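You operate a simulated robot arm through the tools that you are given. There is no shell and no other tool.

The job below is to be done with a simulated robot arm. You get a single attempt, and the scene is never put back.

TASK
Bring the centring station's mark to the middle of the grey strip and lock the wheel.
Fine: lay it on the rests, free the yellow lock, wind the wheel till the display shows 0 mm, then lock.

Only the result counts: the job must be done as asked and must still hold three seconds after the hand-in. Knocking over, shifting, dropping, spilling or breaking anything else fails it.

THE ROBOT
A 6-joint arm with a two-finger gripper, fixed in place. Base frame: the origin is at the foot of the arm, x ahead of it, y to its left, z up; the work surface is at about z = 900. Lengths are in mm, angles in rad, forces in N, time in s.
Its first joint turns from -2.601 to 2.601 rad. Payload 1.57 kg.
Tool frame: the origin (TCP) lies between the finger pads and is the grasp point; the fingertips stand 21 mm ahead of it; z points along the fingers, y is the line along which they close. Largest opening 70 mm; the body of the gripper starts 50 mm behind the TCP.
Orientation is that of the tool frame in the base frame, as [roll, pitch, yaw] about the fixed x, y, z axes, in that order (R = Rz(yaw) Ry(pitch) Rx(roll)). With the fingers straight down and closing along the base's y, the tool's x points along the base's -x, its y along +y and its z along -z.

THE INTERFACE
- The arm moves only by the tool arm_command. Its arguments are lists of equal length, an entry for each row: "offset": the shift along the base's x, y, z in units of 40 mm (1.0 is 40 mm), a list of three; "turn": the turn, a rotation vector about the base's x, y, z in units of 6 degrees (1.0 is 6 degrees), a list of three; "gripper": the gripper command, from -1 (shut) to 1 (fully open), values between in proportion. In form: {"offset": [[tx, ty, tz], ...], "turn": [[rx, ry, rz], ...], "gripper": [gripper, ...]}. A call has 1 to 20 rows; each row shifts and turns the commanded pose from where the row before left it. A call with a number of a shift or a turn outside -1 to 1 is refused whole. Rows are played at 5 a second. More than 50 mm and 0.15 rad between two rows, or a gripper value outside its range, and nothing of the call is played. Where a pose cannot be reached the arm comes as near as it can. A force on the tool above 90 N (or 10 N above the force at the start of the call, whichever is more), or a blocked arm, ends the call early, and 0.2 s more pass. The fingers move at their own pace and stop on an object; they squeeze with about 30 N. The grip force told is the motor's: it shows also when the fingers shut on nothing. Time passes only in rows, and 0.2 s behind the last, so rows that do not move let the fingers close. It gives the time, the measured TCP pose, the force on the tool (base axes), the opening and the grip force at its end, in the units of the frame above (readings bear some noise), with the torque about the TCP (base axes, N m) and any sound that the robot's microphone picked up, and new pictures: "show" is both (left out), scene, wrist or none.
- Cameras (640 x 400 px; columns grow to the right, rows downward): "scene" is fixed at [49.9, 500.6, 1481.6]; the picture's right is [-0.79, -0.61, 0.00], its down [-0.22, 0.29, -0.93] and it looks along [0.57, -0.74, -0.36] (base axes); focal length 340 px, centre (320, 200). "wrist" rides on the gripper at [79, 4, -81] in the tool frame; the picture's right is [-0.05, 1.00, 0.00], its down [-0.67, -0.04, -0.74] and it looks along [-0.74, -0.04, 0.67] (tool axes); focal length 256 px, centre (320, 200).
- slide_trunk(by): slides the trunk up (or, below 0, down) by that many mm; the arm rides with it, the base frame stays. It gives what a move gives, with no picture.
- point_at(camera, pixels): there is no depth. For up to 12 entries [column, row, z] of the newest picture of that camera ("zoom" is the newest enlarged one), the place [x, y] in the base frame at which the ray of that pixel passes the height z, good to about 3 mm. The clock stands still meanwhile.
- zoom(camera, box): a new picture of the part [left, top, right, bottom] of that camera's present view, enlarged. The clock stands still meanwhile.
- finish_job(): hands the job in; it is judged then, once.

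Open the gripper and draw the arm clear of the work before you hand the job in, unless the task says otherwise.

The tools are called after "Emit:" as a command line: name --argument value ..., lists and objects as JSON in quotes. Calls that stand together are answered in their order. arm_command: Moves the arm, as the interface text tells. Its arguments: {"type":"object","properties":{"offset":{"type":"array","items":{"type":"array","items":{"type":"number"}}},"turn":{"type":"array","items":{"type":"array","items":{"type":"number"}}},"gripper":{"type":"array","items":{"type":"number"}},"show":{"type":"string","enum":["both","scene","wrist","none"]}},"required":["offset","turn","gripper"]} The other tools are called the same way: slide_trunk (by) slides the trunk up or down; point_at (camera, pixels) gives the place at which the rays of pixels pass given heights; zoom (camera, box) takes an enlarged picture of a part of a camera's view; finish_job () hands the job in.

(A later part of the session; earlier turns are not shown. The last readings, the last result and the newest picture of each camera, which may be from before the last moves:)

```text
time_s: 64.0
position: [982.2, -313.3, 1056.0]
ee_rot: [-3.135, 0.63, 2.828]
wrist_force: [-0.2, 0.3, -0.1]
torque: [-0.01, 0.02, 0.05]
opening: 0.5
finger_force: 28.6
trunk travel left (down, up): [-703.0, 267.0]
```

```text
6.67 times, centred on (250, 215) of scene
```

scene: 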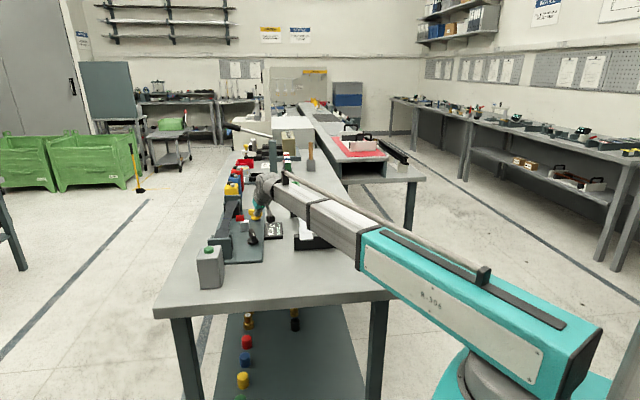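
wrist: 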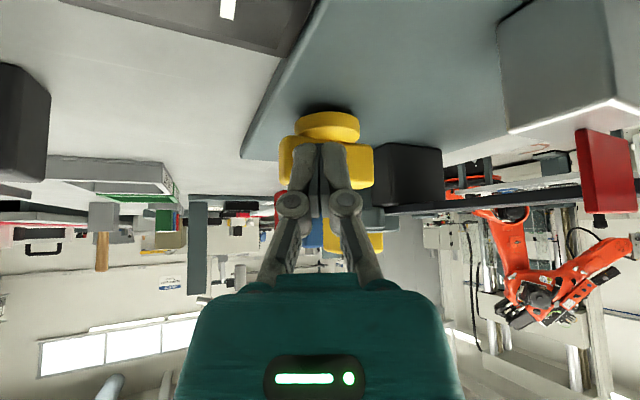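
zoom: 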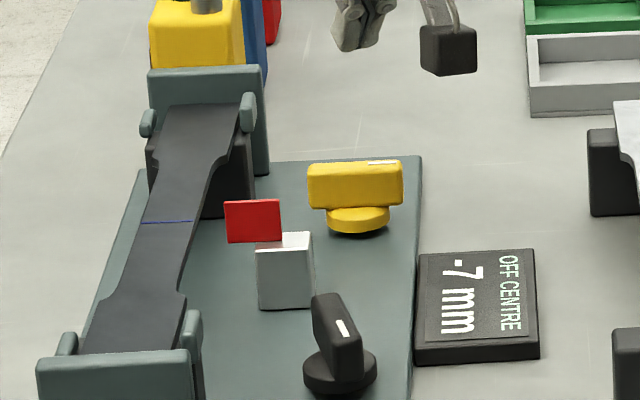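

The lock bar now stands square to the axis (tick to the right). Next I'll straighten the tool, open the fingers and move over the black wheel at (871,-186), yawed to match its bar.

Emit:
slide_trunk --by 20

Emit:
arm_command --offset '[[-0.46, 0.53, 0], [-0.46, 0.53, 0], [-0.46, 0.53, 0], [-0.46, 0.53, 0], [-0.46, 0.53, 0], [-0.475, 0.525, 0], [0, 0, 0], [0, 0, 0], [0, 0, 0]]' --turn '[[0.309, 0.951, 0], [0.309, 0.951, 0], [0.309, 0.951, 0], [0.309, 0.951, 0], [0.309, 0.951, 0], [0.309, 0.951, 0], [0, 0, -0.9], [0, 0, -0.93], [0, 0, 0]]' --gripper '[-0.5, 0, 0.43, 0.43, 0.43, 0.43, 0.43, 0.43, 0.43]'

Emit:
zoom --camera "scene" --box '[205, 185, 295, 245]'

```text
time_s: 64.7
position: [981.1, -313.2, 1077.1]
ee_rot: [-3.139, 0.63, 2.826]
wrist_force: [-0.3, 0.3, 0.5]
torque: [-0.02, -0.01, -0.02]
opening: 0.0
finger_force: 28.6
trunk travel left (down, up): [-723.0, 247.0]
```

```text
time_s: 66.7
position: [872.4, -184.7, 1041.1]
ee_rot: [-3.137, 0.001, 2.637]
wrist_force: [-0.5, -0.6, 0.5]
torque: [-0.01, 0.0, -0.02]
opening: 50.0
finger_force: 0.1
out of reach, approached as far as the arm can: row 1, 2, 3, 4, 6
trunk travel left (down, up): [-723.0, 247.0]
```

scene: 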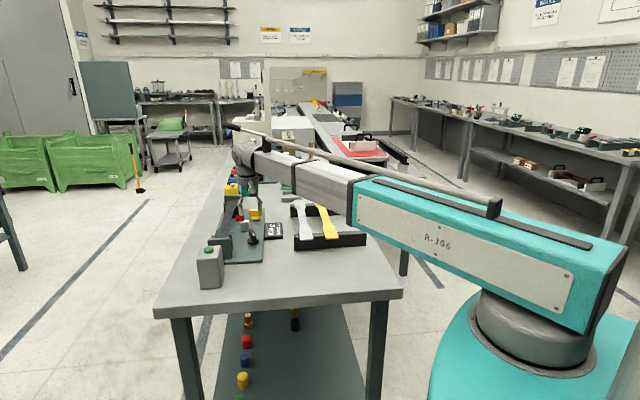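
wrist: 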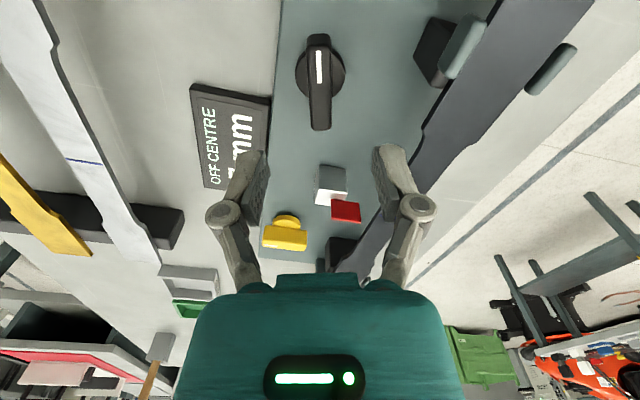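

```text
6.67 times, centred on (250, 215) of scene
```

zoom: 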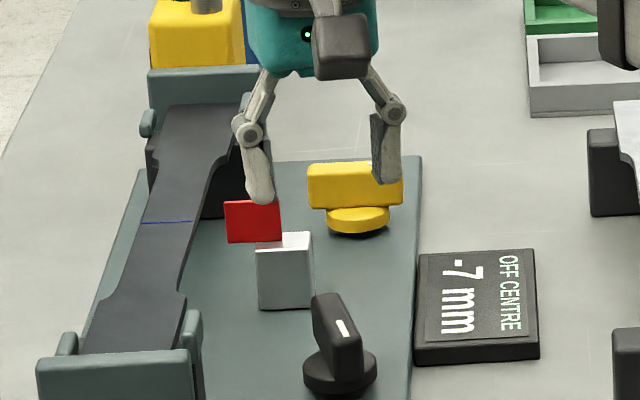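

The wheel's bar is now aligned with the tool (vertical in the wrist view at column 320). I'll zoom to fine-tune the centre before descending.

Emit:
zoom --camera "wrist" --box '[270, 10, 370, 150]'

```text
2.86 times, centred on (320, 80) of wrist
```

zoom: 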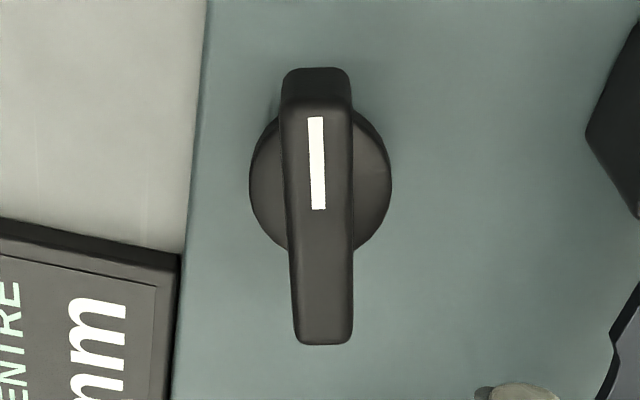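

The wheel axis is about 4 mm nearer than the TCP. I'll shift by that and lower the trunk around the bar.

Emit:
arm_command --offset '[[-0.08, 0.045, 0], [0, 0, 0]]' --turn '[[0, 0, 0], [0, 0, 0]]' --gripper '[0.43, 0.43]' --show "none"

Emit:
slide_trunk --by -60

Emit:
zoom --camera "wrist" --box '[220, 0, 420, 220]'

Emit:
zoom --camera "scene" --box '[215, 195, 295, 255]'

```text
time_s: 67.2
position: [868.1, -184.5, 1041.0]
ee_rot: [-3.138, 0.001, 2.635]
wrist_force: [0.2, 1.5, -0.8]
torque: [-0.01, 0.03, -0.02]
opening: 50.2
finger_force: 0.1
trunk travel left (down, up): [-723.0, 247.0]
```

```text
time_s: 68.2
position: [869.5, -183.9, 980.6]
ee_rot: [-3.139, 0.002, 2.636]
wrist_force: [0.5, -0.3, -0.8]
torque: [0.03, 0.01, 0.0]
opening: 49.9
finger_force: 0.1
trunk travel left (down, up): [-663.0, 307.0]
```

```text
1.82 times, centred on (320, 110) of wrist
```

zoom: 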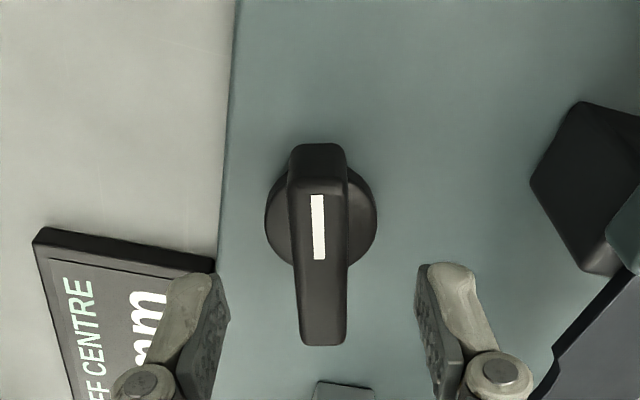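

```text
6.67 times, centred on (255, 225) of scene
```

zoom: 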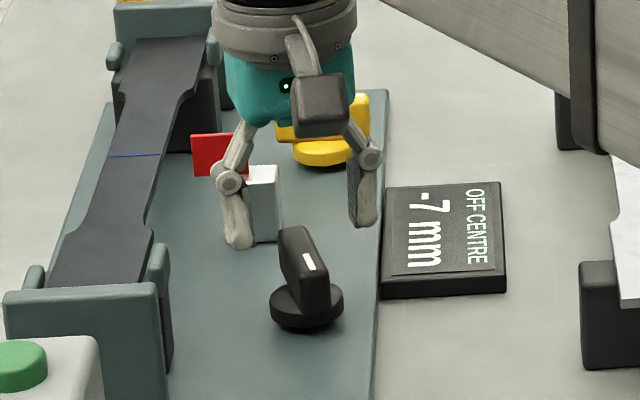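

The bar sits centred between the fingers. I'll lower the last 25 mm and close on it.

Emit:
slide_trunk --by -15

Emit:
slide_trunk --by -10

Emit:
arm_command --offset '[[0, 0, 0], [0, 0, 0], [0, 0, 0], [0, 0, 0], [0, 0, 0]]' --turn '[[0, 0, 0], [0, 0, 0], [0, 0, 0], [0, 0, 0], [0, 0, 0]]' --gripper '[0, -0.3, -0.6, -1, -1]'

Emit:
zoom --camera "scene" --box '[215, 195, 295, 255]'

```text
time_s: 68.9
position: [868.1, -183.8, 966.7]
ee_rot: [-3.137, 0.001, 2.637]
wrist_force: [-0.2, 0.2, 0.3]
torque: [-0.01, 0.02, -0.04]
opening: 50.2
finger_force: 0.1
trunk travel left (down, up): [-648.0, 322.0]
```

```text
time_s: 69.5
position: [869.3, -184.8, 957.0]
ee_rot: [-3.138, 0.001, 2.635]
wrist_force: [-0.2, 0.5, 0.5]
torque: [-0.01, -0.01, -0.01]
opening: 49.9
finger_force: 0.1
trunk travel left (down, up): [-638.0, 332.0]
```

```text
time_s: 70.7
position: [867.5, -184.9, 956.0]
ee_rot: [-3.139, -0.002, 2.636]
wrist_force: [-1.3, -1.1, -1.5]
torque: [-0.04, 0.01, -0.01]
opening: 15.9
finger_force: 31.8
trunk travel left (down, up): [-638.0, 332.0]
```

scene: 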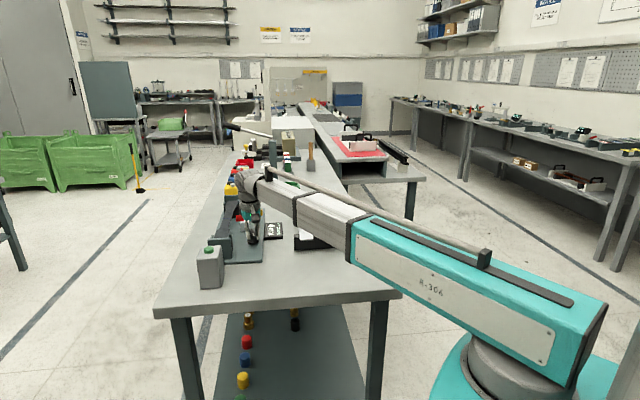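
wrist: 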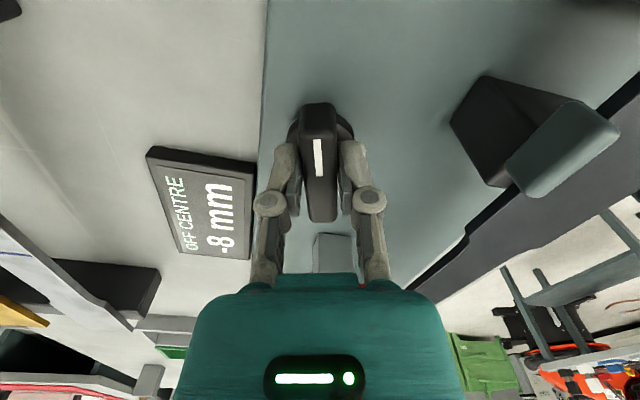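

```text
6.67 times, centred on (255, 225) of scene
```

zoom: 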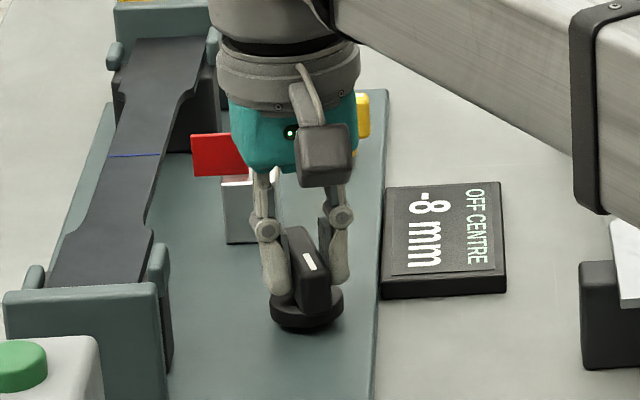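

The display changed to "-8 mm" when I gripped the wheel, so the lock is free. I'll turn the wheel 12° counter-clockwise and read the display.

Emit:
arm_command --offset '[[0, 0, 0], [0, 0, 0], [0, 0, 0]]' --turn '[[0, 0, 1], [0, 0, 1], [0, 0, 0]]' --gripper '[-1, -1, -1]'

Emit:
zoom --camera "scene" --box '[215, 195, 295, 255]'

```text
time_s: 71.5
position: [868.4, -185.6, 956.7]
ee_rot: [-3.139, 0.0, 2.846]
wrist_force: [-9.0, -10.1, -5.5]
torque: [-0.5, -0.55, -0.08]
opening: 15.8
finger_force: 32.2
trunk travel left (down, up): [-638.0, 332.0]
```

scene: 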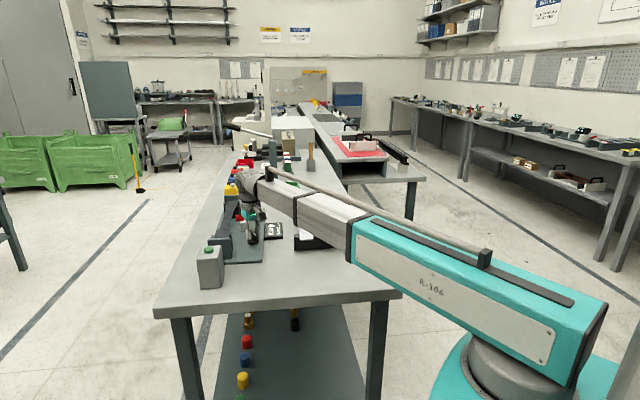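
wrist: 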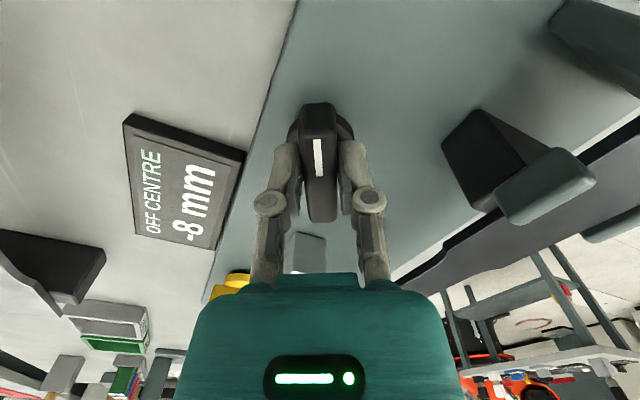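

```text
6.67 times, centred on (255, 225) of scene
```

zoom: 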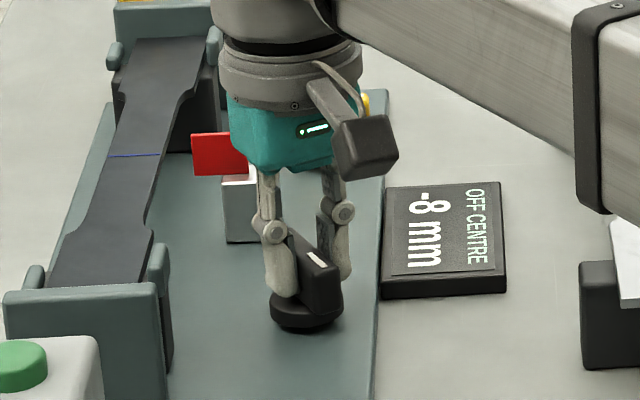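

Twelve degrees gave no visible change on the display (-8), with about 13 N side load from a slight centre offset. I'll shift 1 mm to relieve it and turn another 24°.

Emit:
arm_command --offset '[[-0.02, -0.02, 0], [0, 0, 0], [0, 0, 0], [0, 0, 0], [0, 0, 0], [0, 0, 0]]' --turn '[[0, 0, 0], [0, 0, 1], [0, 0, 1], [0, 0, 1], [0, 0, 1], [0, 0, 0]]' --gripper '[-1, -1, -1, -1, -1, -1]'

Emit:
zoom --camera "scene" --box '[215, 195, 295, 255]'

```text
time_s: 72.9
position: [867.2, -187.1, 956.8]
ee_rot: [-3.136, 0.002, -3.018]
wrist_force: [2.4, -23.1, 6.6]
torque: [-0.45, 0.6, -0.14]
opening: 15.7
finger_force: 31.7
trunk travel left (down, up): [-638.0, 332.0]
```

scene: 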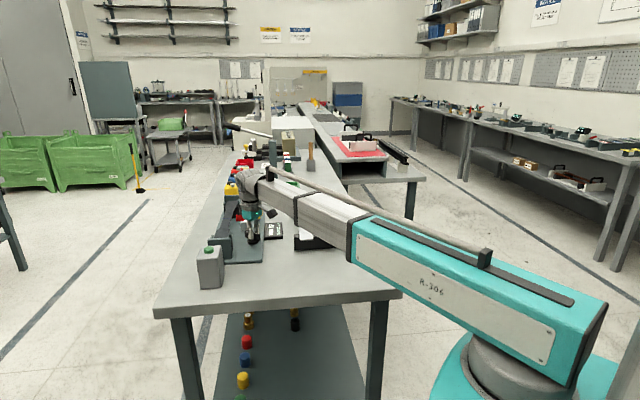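
wrist: 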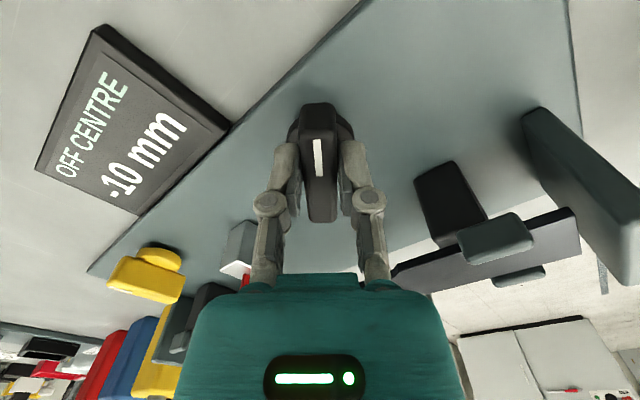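

```text
6.67 times, centred on (255, 225) of scene
```

zoom: 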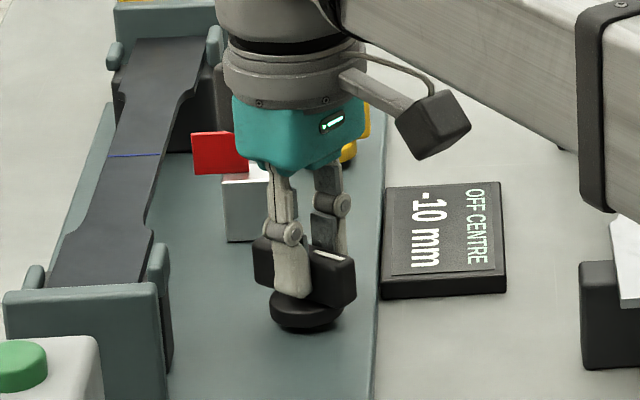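

The display reads -10 mm after 36° counter-clockwise, so clockwise is needed, roughly 15° per mm. I'll open slightly, re-centre by about +3.8 mm in x (the true axis is near (871,-187)), regrip, and then turn clockwise.

Emit:
arm_command --offset '[[0, 0, 0], [0, 0, 0], [0.047, 0.003, 0], [0.047, 0.003, 0], [0, 0, 0], [0, 0, 0], [0, 0, 0], [0, 0, 0]]' --turn '[[0, 0, 0], [0, 0, 0], [0, 0, 0], [0, 0, 0], [0, 0, 0], [0, 0, 0], [0, 0, 0], [0, 0, 0]]' --gripper '[-0.2, -0.2, -0.2, -0.2, -0.4, -1, -1, -1]'

```text
time_s: 74.7
position: [874.0, -186.5, 956.9]
ee_rot: [-3.136, 0.001, -3.019]
wrist_force: [7.1, -20.0, 10.6]
torque: [-0.65, 0.05, 0.01]
opening: 15.8
finger_force: 32.4
trunk travel left (down, up): [-638.0, 332.0]
```

scene: 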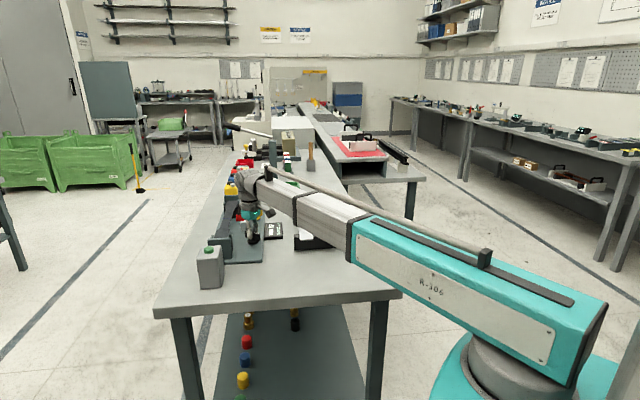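
wrist: 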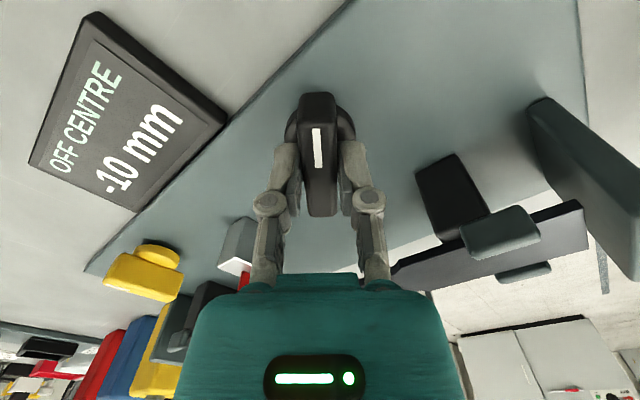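

The display still reads -10 and about 20 N remains in -y. I'll zoom on the wheel to judge centring.

Emit:
zoom --camera "wrist" --box '[260, 70, 380, 230]'

```text
2.50 times, centred on (320, 150) of wrist
```

zoom: 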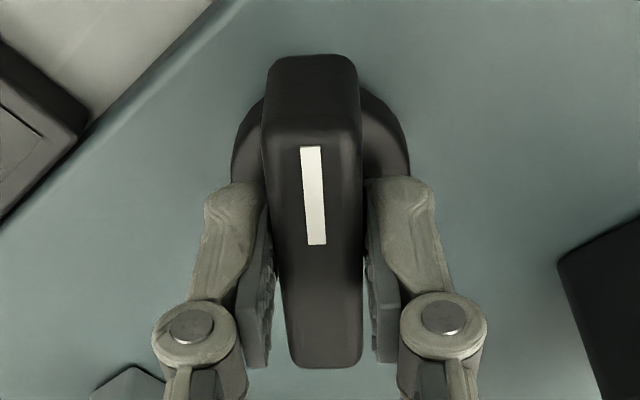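

The wheel axis appears about 3 mm nearer than the TCP and 1.3 mm lower in y. I'll open, shift by (-3,-1.3) mm, and regrip.

Emit:
arm_command --offset '[[0, 0, 0], [0, 0, 0], [-0.037, -0.016, 0], [-0.038, -0.016, 0], [0, 0, 0], [0, 0, 0], [0, 0, 0], [0, 0, 0]]' --turn '[[0, 0, 0], [0, 0, 0], [0, 0, 0], [0, 0, 0], [0, 0, 0], [0, 0, 0], [0, 0, 0], [0, 0, 0]]' --gripper '[-0.2, -0.2, -0.2, -0.2, -0.4, -1, -1, -1]' --show "wrist"

```text
time_s: 76.5
position: [868.2, -188.1, 956.7]
ee_rot: [-3.137, 0.002, -3.018]
wrist_force: [5.0, -17.1, 7.7]
torque: [-0.52, -0.16, -0.1]
opening: 15.7
finger_force: 32.4
trunk travel left (down, up): [-638.0, 332.0]
```

wrist: 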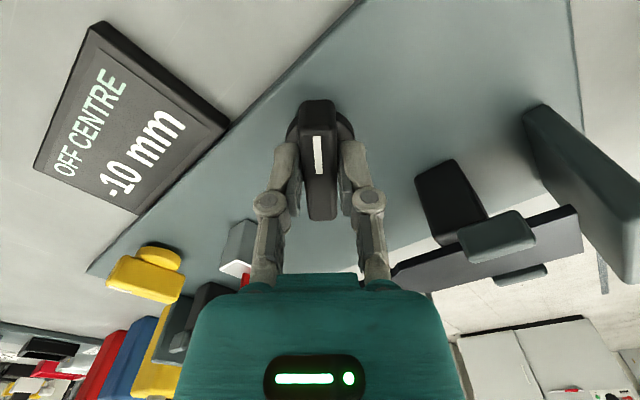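

A residual side load persists, so I'll open, shift (+4,-0.7) mm toward the fitted axis (872,-187), and regrip.

Emit:
arm_command --offset '[[0, 0, 0], [0, 0, 0], [0, 0, 0]]' --turn '[[0, 0, 0], [0, 0, 0], [0, 0, 0]]' --gripper '[-0.2, -0.2, -0.2]' --show "wrist"

Emit:
zoom --camera "wrist" --box '[260, 70, 380, 230]'

```text
time_s: 77.3
position: [869.3, -185.7, 956.0]
ee_rot: [-3.14, 0.0, -3.017]
wrist_force: [0.5, 1.0, -0.1]
torque: [0.0, 0.02, -0.01]
opening: 27.8
finger_force: 0.0
trunk travel left (down, up): [-638.0, 332.0]
```

wrist: 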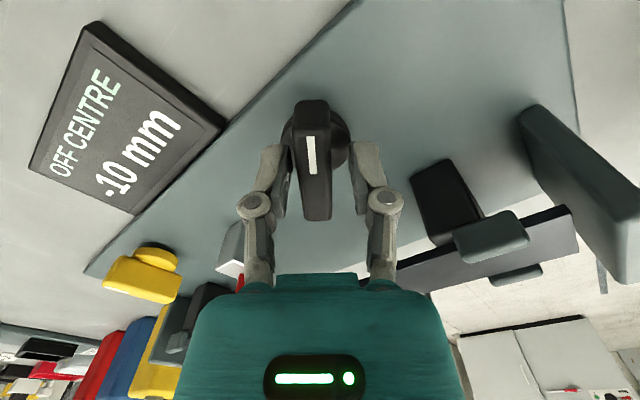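

```text
2.50 times, centred on (320, 150) of wrist
```

zoom: 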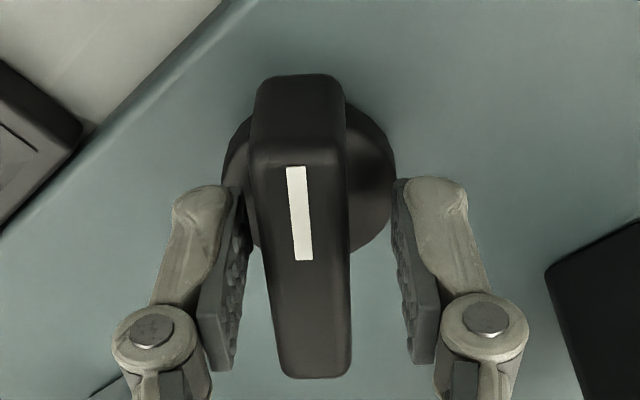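

With the fingers open I can see the bar is 2 mm toward -y and 2 mm ahead. I'll shift (+1.9,-1.9) mm and close again.

Emit:
arm_command --offset '[[0.047, -0.048, 0], [0, 0, 0], [0, 0, 0], [0, 0, 0], [0, 0, 0]]' --turn '[[0, 0, 0], [0, 0, 0], [0, 0, 0], [0, 0, 0], [0, 0, 0]]' --gripper '[-0.2, -0.2, -0.4, -1, -1]' --show "wrist"

```text
time_s: 78.5
position: [870.1, -188.2, 956.0]
ee_rot: [-3.137, -0.002, -3.018]
wrist_force: [-0.2, -0.2, 0.7]
torque: [0.04, 0.09, 0.0]
opening: 15.8
finger_force: 32.4
trunk travel left (down, up): [-638.0, 332.0]
```

wrist: 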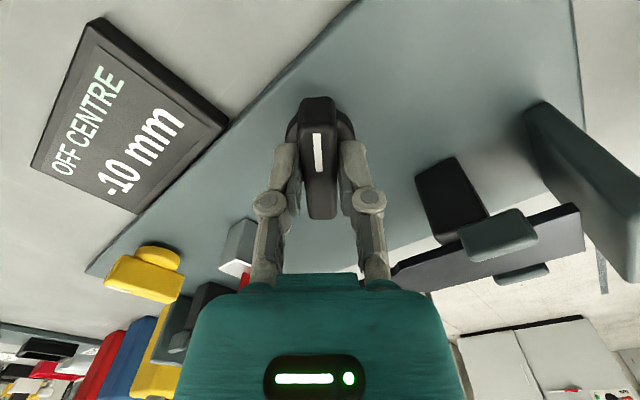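

The grip is now load-free at the axis. I'll turn clockwise 60° and read the display.

Emit:
arm_command --offset '[[0, 0, 0], [0, 0, 0], [0, 0, 0], [0, 0, 0], [0, 0, 0], [0, 0, 0], [0, 0, 0], [0, 0, 0], [0, 0, 0], [0, 0, 0], [0, 0, 0]]' --turn '[[0, 0, -1], [0, 0, -1], [0, 0, -1], [0, 0, -1], [0, 0, -1], [0, 0, -1], [0, 0, -1], [0, 0, -1], [0, 0, -1], [0, 0, -1], [0, 0, 0]]' --gripper '[-1, -1, -1, -1, -1, -1, -1, -1, -1, -1, -1]'

Emit:
zoom --camera "scene" --box '[215, 195, 295, 255]'

```text
time_s: 80.9
position: [870.2, -184.9, 956.3]
ee_rot: [3.14, 0.0, 2.216]
wrist_force: [12.6, 20.5, 6.4]
torque: [0.66, 0.02, 0.04]
opening: 15.8
finger_force: 31.7
trunk travel left (down, up): [-638.0, 332.0]
```

scene: 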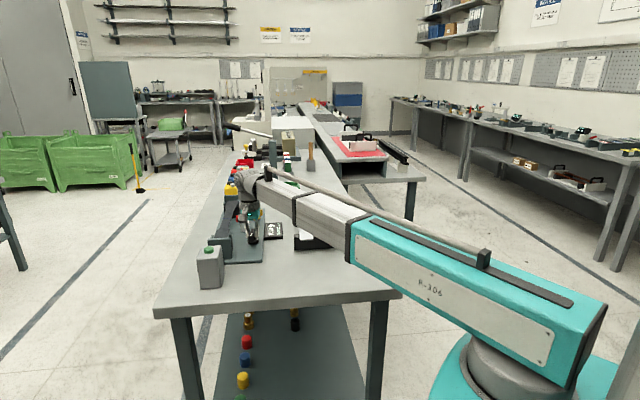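
wrist: 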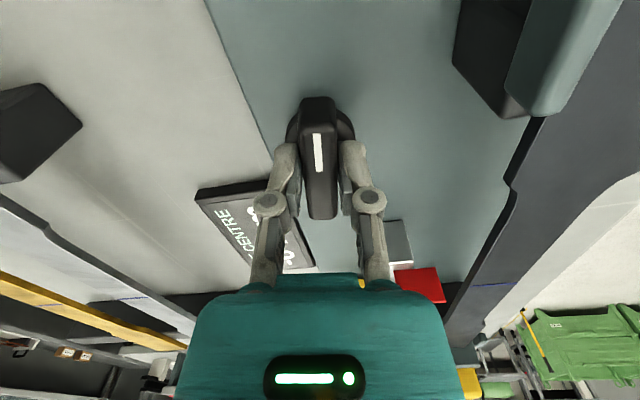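

```text
6.67 times, centred on (255, 225) of scene
```

zoom: 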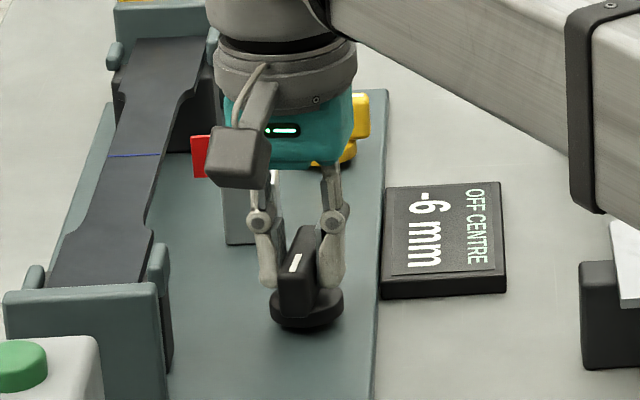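

The display reads -6 mm (about 15° per mm clockwise). I'll relieve the side load with a (+2.2,+0.3) mm shift and turn another 60° clockwise.

Emit:
arm_command --offset '[[0.055, 0.007, 0], [0, 0, 0], [0, 0, 0], [0, 0, 0], [0, 0, 0], [0, 0, 0], [0, 0, 0], [0, 0, 0], [0, 0, 0], [0, 0, 0], [0, 0, 0], [0, 0, 0]]' --turn '[[0, 0, 0], [0, 0, -1], [0, 0, -1], [0, 0, -1], [0, 0, -1], [0, 0, -1], [0, 0, -1], [0, 0, -1], [0, 0, -1], [0, 0, -1], [0, 0, -1], [0, 0, 0]]' --gripper '[-1, -1, -1, -1, -1, -1, -1, -1, -1, -1, -1, -1]'

Emit:
zoom --camera "scene" --box '[215, 195, 295, 255]'

```text
time_s: 83.5
position: [873.0, -186.2, 956.3]
ee_rot: [-3.14, -0.002, 1.17]
wrist_force: [21.4, 22.8, 10.9]
torque: [0.47, -0.45, 0.0]
opening: 15.8
finger_force: 32.0
trunk travel left (down, up): [-638.0, 332.0]
```

scene: 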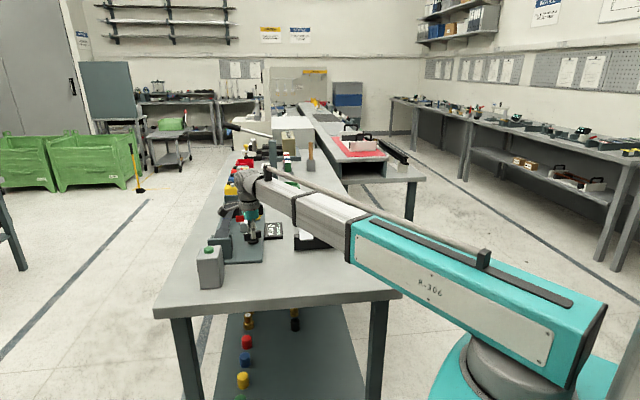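
wrist: 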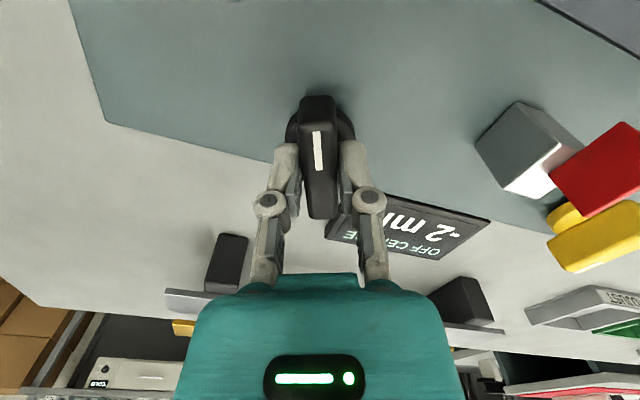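

```text
6.67 times, centred on (255, 225) of scene
```

zoom: 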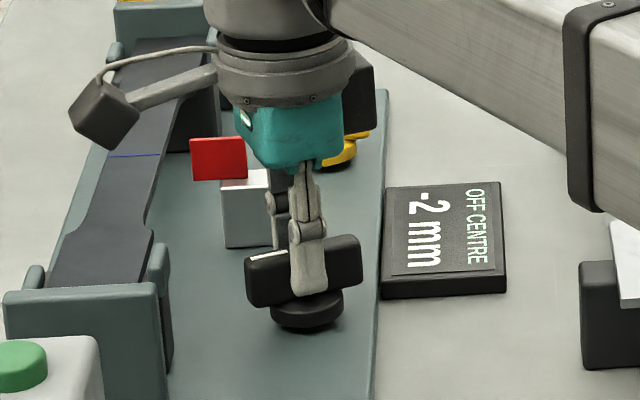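

Display reads -2 mm; at 15° per mm I need about 28° more clockwise. I'll relieve the side load along its direction (+1.6,+1.9 mm) and turn 28°.

Emit:
arm_command --offset '[[0.04, 0.047, 0], [0, 0, 0], [0, 0, 0], [0, 0, 0], [0, 0, 0], [0, 0, 0], [0, 0, 0]]' --turn '[[0, 0, 0], [0, 0, -1], [0, 0, -1], [0, 0, -1], [0, 0, -1], [0, 0, -0.75], [0, 0, 0]]' --gripper '[-1, -1, -1, -1, -1, -1, -1]'

Emit:
zoom --camera "scene" --box '[215, 195, 295, 255]'

```text
time_s: 85.1
position: [873.9, -186.5, 955.4]
ee_rot: [-3.141, 0.001, 0.673]
wrist_force: [20.7, 1.4, 15.4]
torque: [-0.48, 0.12, 0.01]
opening: 16.1
finger_force: 32.4
trunk travel left (down, up): [-638.0, 332.0]
```

scene: 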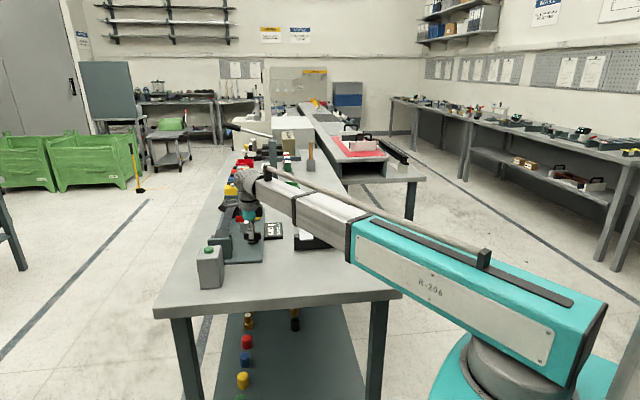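
wrist: 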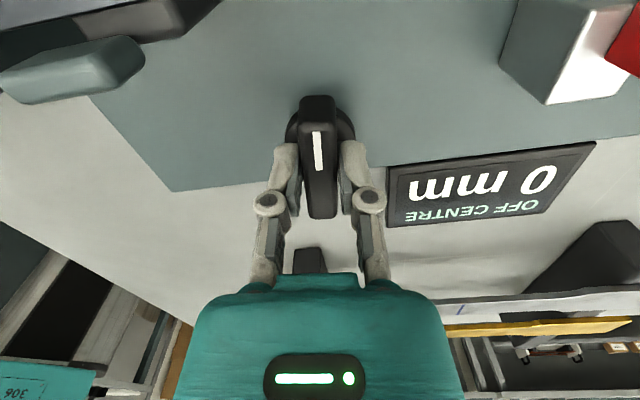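

```text
6.67 times, centred on (255, 225) of scene
```

zoom: 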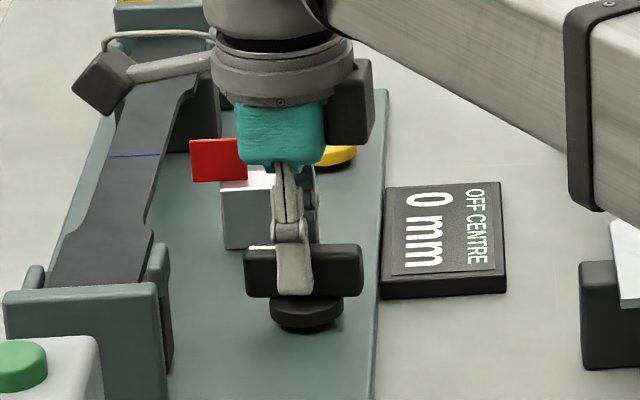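

The display shows 0 mm. To land in the middle of the zero band, I'll relieve the side load and probe 6° further clockwise.

Emit:
arm_command --offset '[[0.037, 0, 0], [0, 0, 0], [0, 0, 0]]' --turn '[[0, 0, 0], [0, 0, -1], [0, 0, 0]]' --gripper '[-1, -1, -1]' --show "wrist"

```text
time_s: 85.9
position: [875.1, -185.8, 956.3]
ee_rot: [-3.136, 0.002, 0.567]
wrist_force: [5.4, 3.0, 2.4]
torque: [0.28, -0.52, 0.01]
opening: 15.7
finger_force: 32.1
trunk travel left (down, up): [-638.0, 332.0]
```

wrist: 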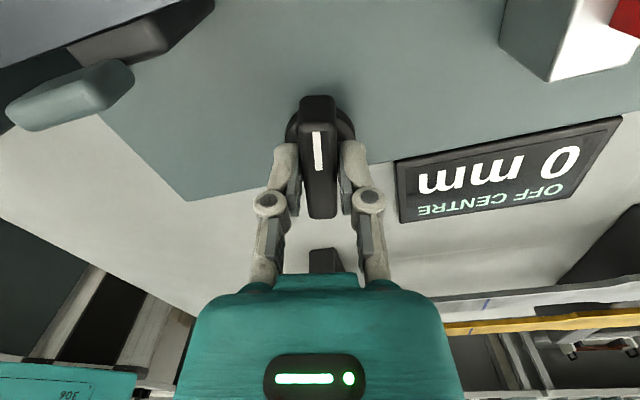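

Still 0 at 6° further. I'll go 3° more to find the band's edge.

Emit:
arm_command --offset '[[0, 0, 0], [0, 0, 0]]' --turn '[[0, 0, -0.5], [0, 0, 0]]' --gripper '[-1, -1]' --show "wrist"

```text
time_s: 86.5
position: [874.7, -186.3, 956.1]
ee_rot: [-3.138, 0.0, 0.515]
wrist_force: [-0.4, 4.0, -4.4]
torque: [0.47, -0.69, 0.01]
opening: 15.6
finger_force: 32.0
trunk travel left (down, up): [-638.0, 332.0]
```

wrist: 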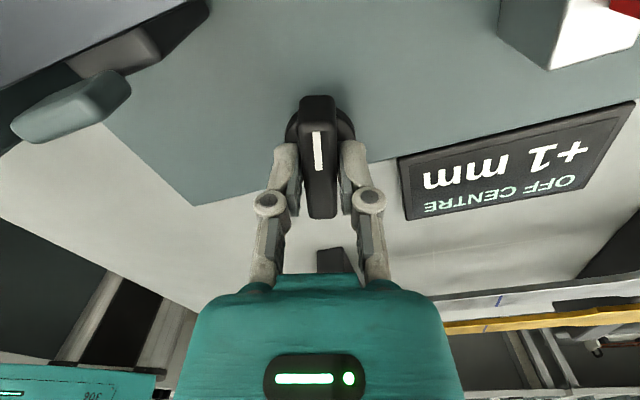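

The display flips to +1 between yaw 0.567 and 0.515, so zero's centre is near yaw 0.67, as computed. I'll turn back 9° counter-clockwise.

Emit:
arm_command --offset '[[0, 0, 0], [0, 0, 0], [0, 0, 0], [0, 0, 0]]' --turn '[[0, 0, 0.5], [0, 0, 0.5], [0, 0, 0.5], [0, 0, 0]]' --gripper '[-1, -1, -1, -1]' --show "wrist"

```text
time_s: 87.5
position: [874.5, -185.9, 955.8]
ee_rot: [-3.138, 0.001, 0.675]
wrist_force: [-12.5, 4.0, -14.3]
torque: [0.35, -0.17, -0.03]
opening: 15.8
finger_force: 31.7
trunk travel left (down, up): [-638.0, 332.0]
```

wrist: 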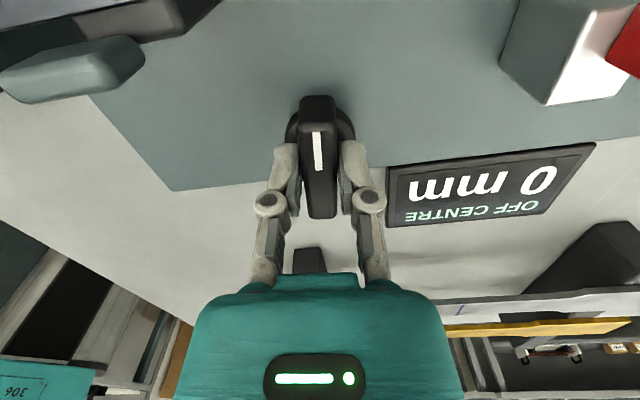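

Display is at 0 mm. I'll relieve the 13 N side load with a 1 mm shift, then open the fingers gently and re-read.

Emit:
arm_command --offset '[[-0.025, 0.008, 0], [0, 0, 0], [0, 0, 0], [0, 0, 0], [0, 0, 0], [0, 0, 0]]' --turn '[[0, 0, 0], [0, 0, 0], [0, 0, 0], [0, 0, 0], [0, 0, 0], [0, 0, 0]]' --gripper '[-1, -1, -0.45, -0.3, 0, 0.43]' --show "wrist"

Emit:
zoom --camera "wrist" --box '[240, 80, 420, 240]'

```text
time_s: 88.9
position: [873.8, -186.2, 956.0]
ee_rot: [-3.138, 0.001, 0.673]
wrist_force: [-0.3, -0.4, 0.3]
torque: [-0.05, 0.02, 0.02]
opening: 50.1
finger_force: 0.1
trunk travel left (down, up): [-638.0, 332.0]
```

wrist: 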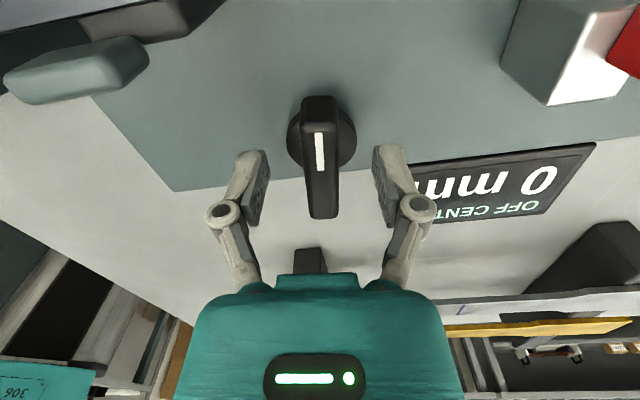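

```text
2.50 times, centred on (330, 160) of wrist
```

zoom: 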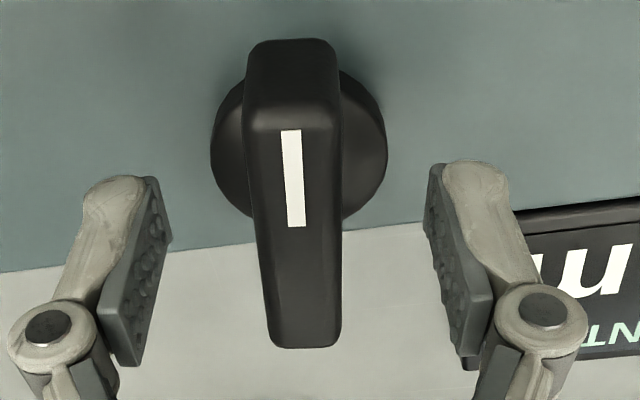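

The display still shows 0 mm after release. I'll raise clear and rotate the tool back counter-clockwise by 120° so I can go to the lock.

Emit:
slide_trunk --by 100

Emit:
arm_command --offset '[[0, 0, 0], [0, 0, 0], [0, 0, 0], [0, 0, 0], [0, 0, 0], [0, 0, 0], [0, 0, 0], [0, 0, 0], [0, 0, 0], [0, 0, 0], [0, 0, 0], [0, 0, 0], [0, 0, 0], [0, 0, 0], [0, 0, 0], [0, 0, 0], [0, 0, 0], [0, 0, 0], [0, 0, 0], [0, 0, 0]]' --turn '[[0, 0, 1], [0, 0, 1], [0, 0, 1], [0, 0, 1], [0, 0, 1], [0, 0, 1], [0, 0, 1], [0, 0, 1], [0, 0, 1], [0, 0, 1], [0, 0, 1], [0, 0, 1], [0, 0, 1], [0, 0, 1], [0, 0, 1], [0, 0, 1], [0, 0, 1], [0, 0, 1], [0, 0, 1], [0, 0, 1]]' --gripper '[0.43, 0.43, 0.43, 0, -0.5, -1, -1, -1, -1, -1, -1, -1, -1, -1, -1, -1, -1, -1, -1, -1]'

Emit:
zoom --camera "scene" --box '[205, 190, 295, 250]'

```text
time_s: 90.2
position: [875.5, -185.6, 1056.6]
ee_rot: [-3.138, 0.002, 0.673]
wrist_force: [-0.1, -0.6, -0.2]
torque: [0.0, 0.04, 0.0]
opening: 50.1
finger_force: 0.0
trunk travel left (down, up): [-738.0, 232.0]
```

```text
time_s: 94.4
position: [873.7, -184.8, 1057.3]
ee_rot: [-3.138, 0.001, 2.77]
wrist_force: [0.3, -1.0, 0.7]
torque: [-0.04, 0.01, 0.0]
opening: 0.2
finger_force: 29.1
trunk travel left (down, up): [-738.0, 232.0]
```

scene: 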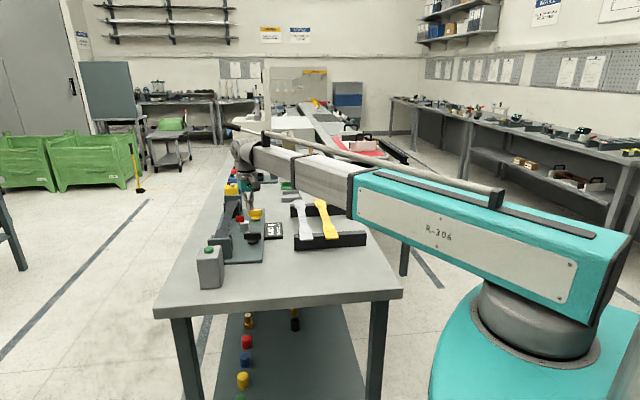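
wrist: 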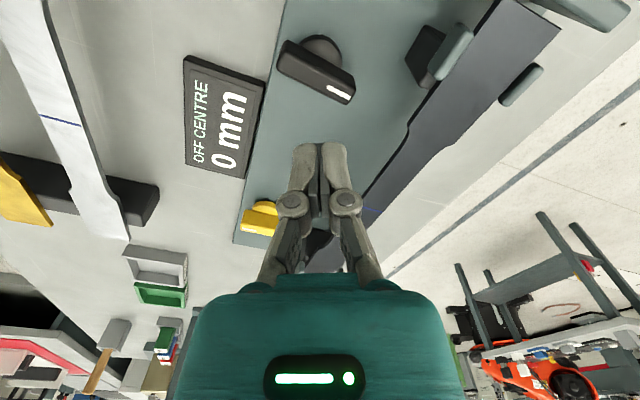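

```text
6.67 times, centred on (250, 220) of scene
```

zoom: 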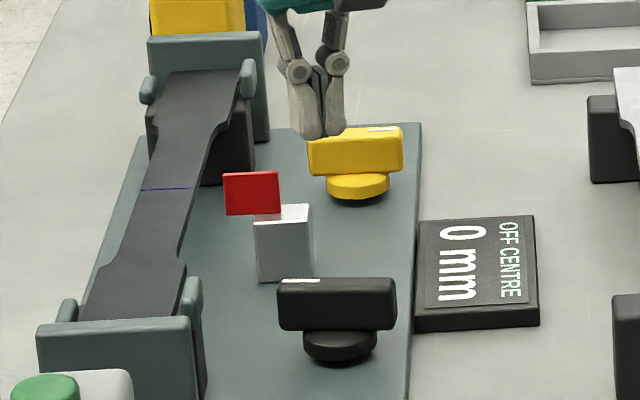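

Display holds 0 mm. Now I'll tilt to 36° on the radial azimuth and move above the far side of the lock's tick end with the fingers closed.

Emit:
arm_command --offset '[[0.4325, -0.545, 0], [0.4325, -0.545, 0], [0.4325, -0.545, 0], [0.4325, -0.545, 0], [0.4325, -0.545, 0], [0.4325, -0.545, 0], [0.4325, -0.545, 0], [0.4325, -0.545, 0], [0, 0, 0], [0, 0, 0]]' --turn '[[-0.245, -0.709, 0.07], [-0.243, -0.709, 0.07], [-0.241, -0.71, 0.07], [-0.239, -0.711, 0.07], [-0.237, -0.711, 0.07], [-0.235, -0.712, 0.07], [-0.233, -0.713, 0.07], [-0.232, -0.713, 0.07], [0, 0, 0], [0, 0, 0]]' --gripper '[-1, -1, -1, -1, -1, -1, -1, -1, -1, -1]'

Emit:
zoom --camera "scene" --box '[215, 170, 305, 235]'

```text
time_s: 96.6
position: [1010.5, -362.2, 1091.8]
ee_rot: [3.129, 0.628, 2.823]
wrist_force: [-0.6, 0.0, 0.3]
torque: [0.03, -0.03, 0.03]
opening: 0.0
finger_force: 28.6
out of reach, approached as far as the arm can: row 3, 4, 5, 6, 7, 8
trunk travel left (down, up): [-738.0, 232.0]
```

scene: 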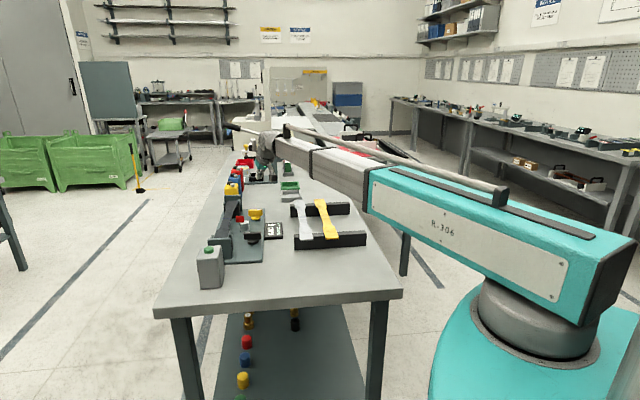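
wrist: 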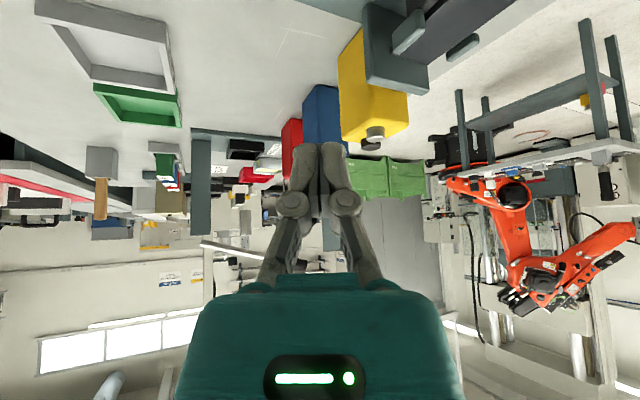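

```text
6.15 times, centred on (260, 202) of scene
```

zoom: 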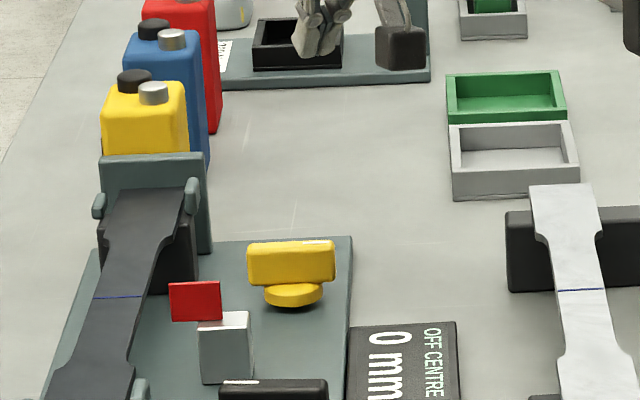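

I'm above the far side of the tick end. I'll lower 90 mm and check the clearance to the bar.

Emit:
slide_trunk --by -95

Emit:
zoom --camera "wrist" --box '[200, 0, 440, 220]'

Emit:
zoom --camera "scene" --box '[225, 185, 285, 230]'

```text
time_s: 97.9
position: [1011.0, -361.2, 997.5]
ee_rot: [3.129, 0.628, 2.823]
wrist_force: [0.2, 0.5, -0.2]
torque: [0.03, -0.03, -0.01]
opening: 0.0
finger_force: 28.0
trunk travel left (down, up): [-643.0, 327.0]
```

```text
1.82 times, centred on (320, 110) of wrist
```

zoom: 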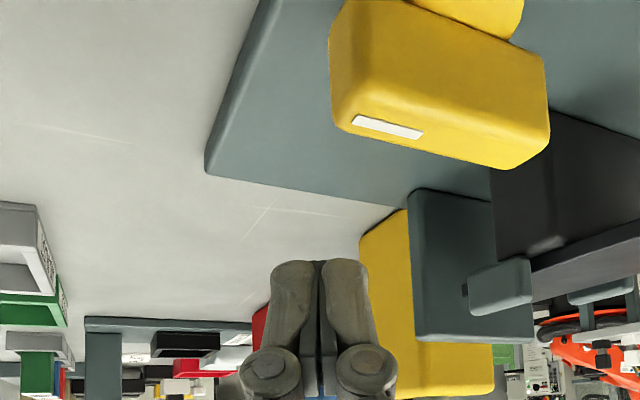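

```text
8.89 times, centred on (255, 208) of scene
```

zoom: 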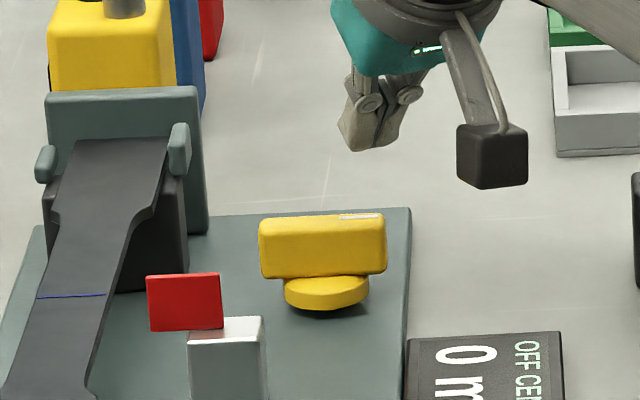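

Because the fingers lean over the bar, their upper part would touch first; I'll move 7 mm further out in x before lowering to the bar's height.

Emit:
arm_command --offset '[[0.09, -0.005, 0], [0.095, -0.005, 0], [0, 0, 0]]' --turn '[[0, 0, 0], [0, 0, 0], [0, 0, 0]]' --gripper '[-1, -1, -1]' --show "none"

Emit:
slide_trunk --by -25

Emit:
zoom --camera "scene" --box '[225, 185, 285, 230]'

Emit:
zoom --camera "wrist" --box '[200, 0, 440, 220]'

```text
time_s: 98.7
position: [1018.0, -362.0, 996.3]
ee_rot: [3.13, 0.626, 2.822]
wrist_force: [0.1, 0.0, 0.2]
torque: [-0.03, -0.05, 0.02]
opening: 0.0
finger_force: 28.5
trunk travel left (down, up): [-643.0, 327.0]
```

```text
time_s: 99.4
position: [1017.7, -362.8, 972.0]
ee_rot: [3.129, 0.628, 2.823]
wrist_force: [0.1, -0.2, -1.2]
torque: [0.02, -0.06, 0.0]
opening: 0.0
finger_force: 28.4
trunk travel left (down, up): [-618.0, 352.0]
```

```text
8.89 times, centred on (255, 208) of scene
```

zoom: 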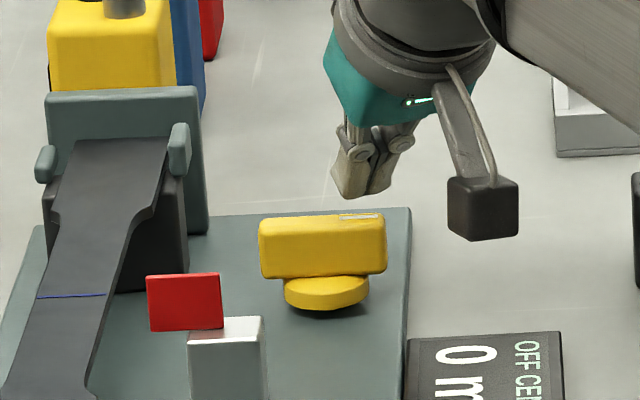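

```text
1.82 times, centred on (320, 110) of wrist
```

zoom: 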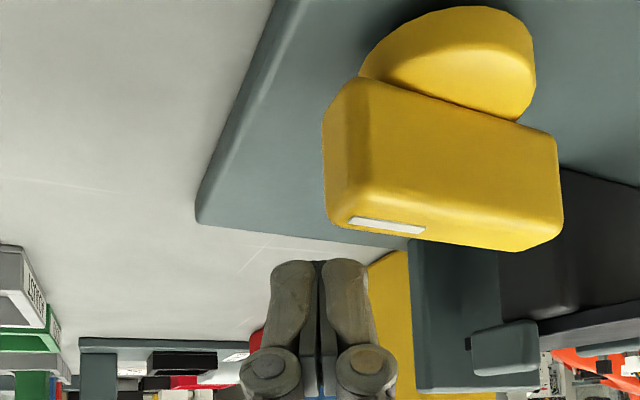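

The fingers overlap the tick end's far side. I'll lower the last 15 mm beside the bar.

Emit:
slide_trunk --by -15

Emit:
arm_command --offset '[[0, 0.1, 0], [0, 0.1, 0], [0, 0, 0]]' --turn '[[0, 0, 0], [0, 0, 0], [0, 0, 0]]' --gripper '[-1, -1, -1]' --show "wrist"

Emit:
zoom --camera "scene" --box '[225, 185, 285, 230]'

```text
time_s: 100.0
position: [1018.0, -360.7, 957.5]
ee_rot: [3.128, 0.627, 2.823]
wrist_force: [-0.2, 0.6, 0.9]
torque: [0.03, 0.01, 0.03]
opening: 0.0
finger_force: 28.5
trunk travel left (down, up): [-603.0, 367.0]
```

```text
time_s: 100.8
position: [1018.3, -353.2, 958.2]
ee_rot: [3.129, 0.628, 2.822]
wrist_force: [0.4, -1.3, -0.5]
torque: [0.02, 0.02, -0.01]
opening: 0.0
finger_force: 28.2
trunk travel left (down, up): [-603.0, 367.0]
```

wrist: 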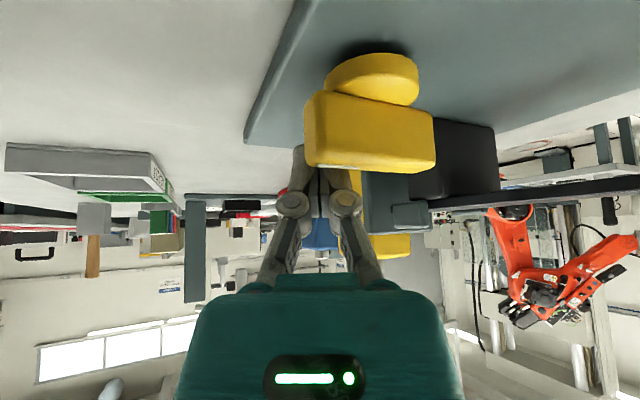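

```text
8.89 times, centred on (255, 208) of scene
```

zoom: 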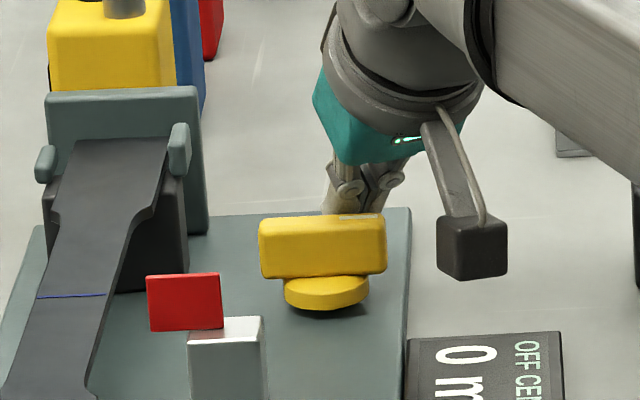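

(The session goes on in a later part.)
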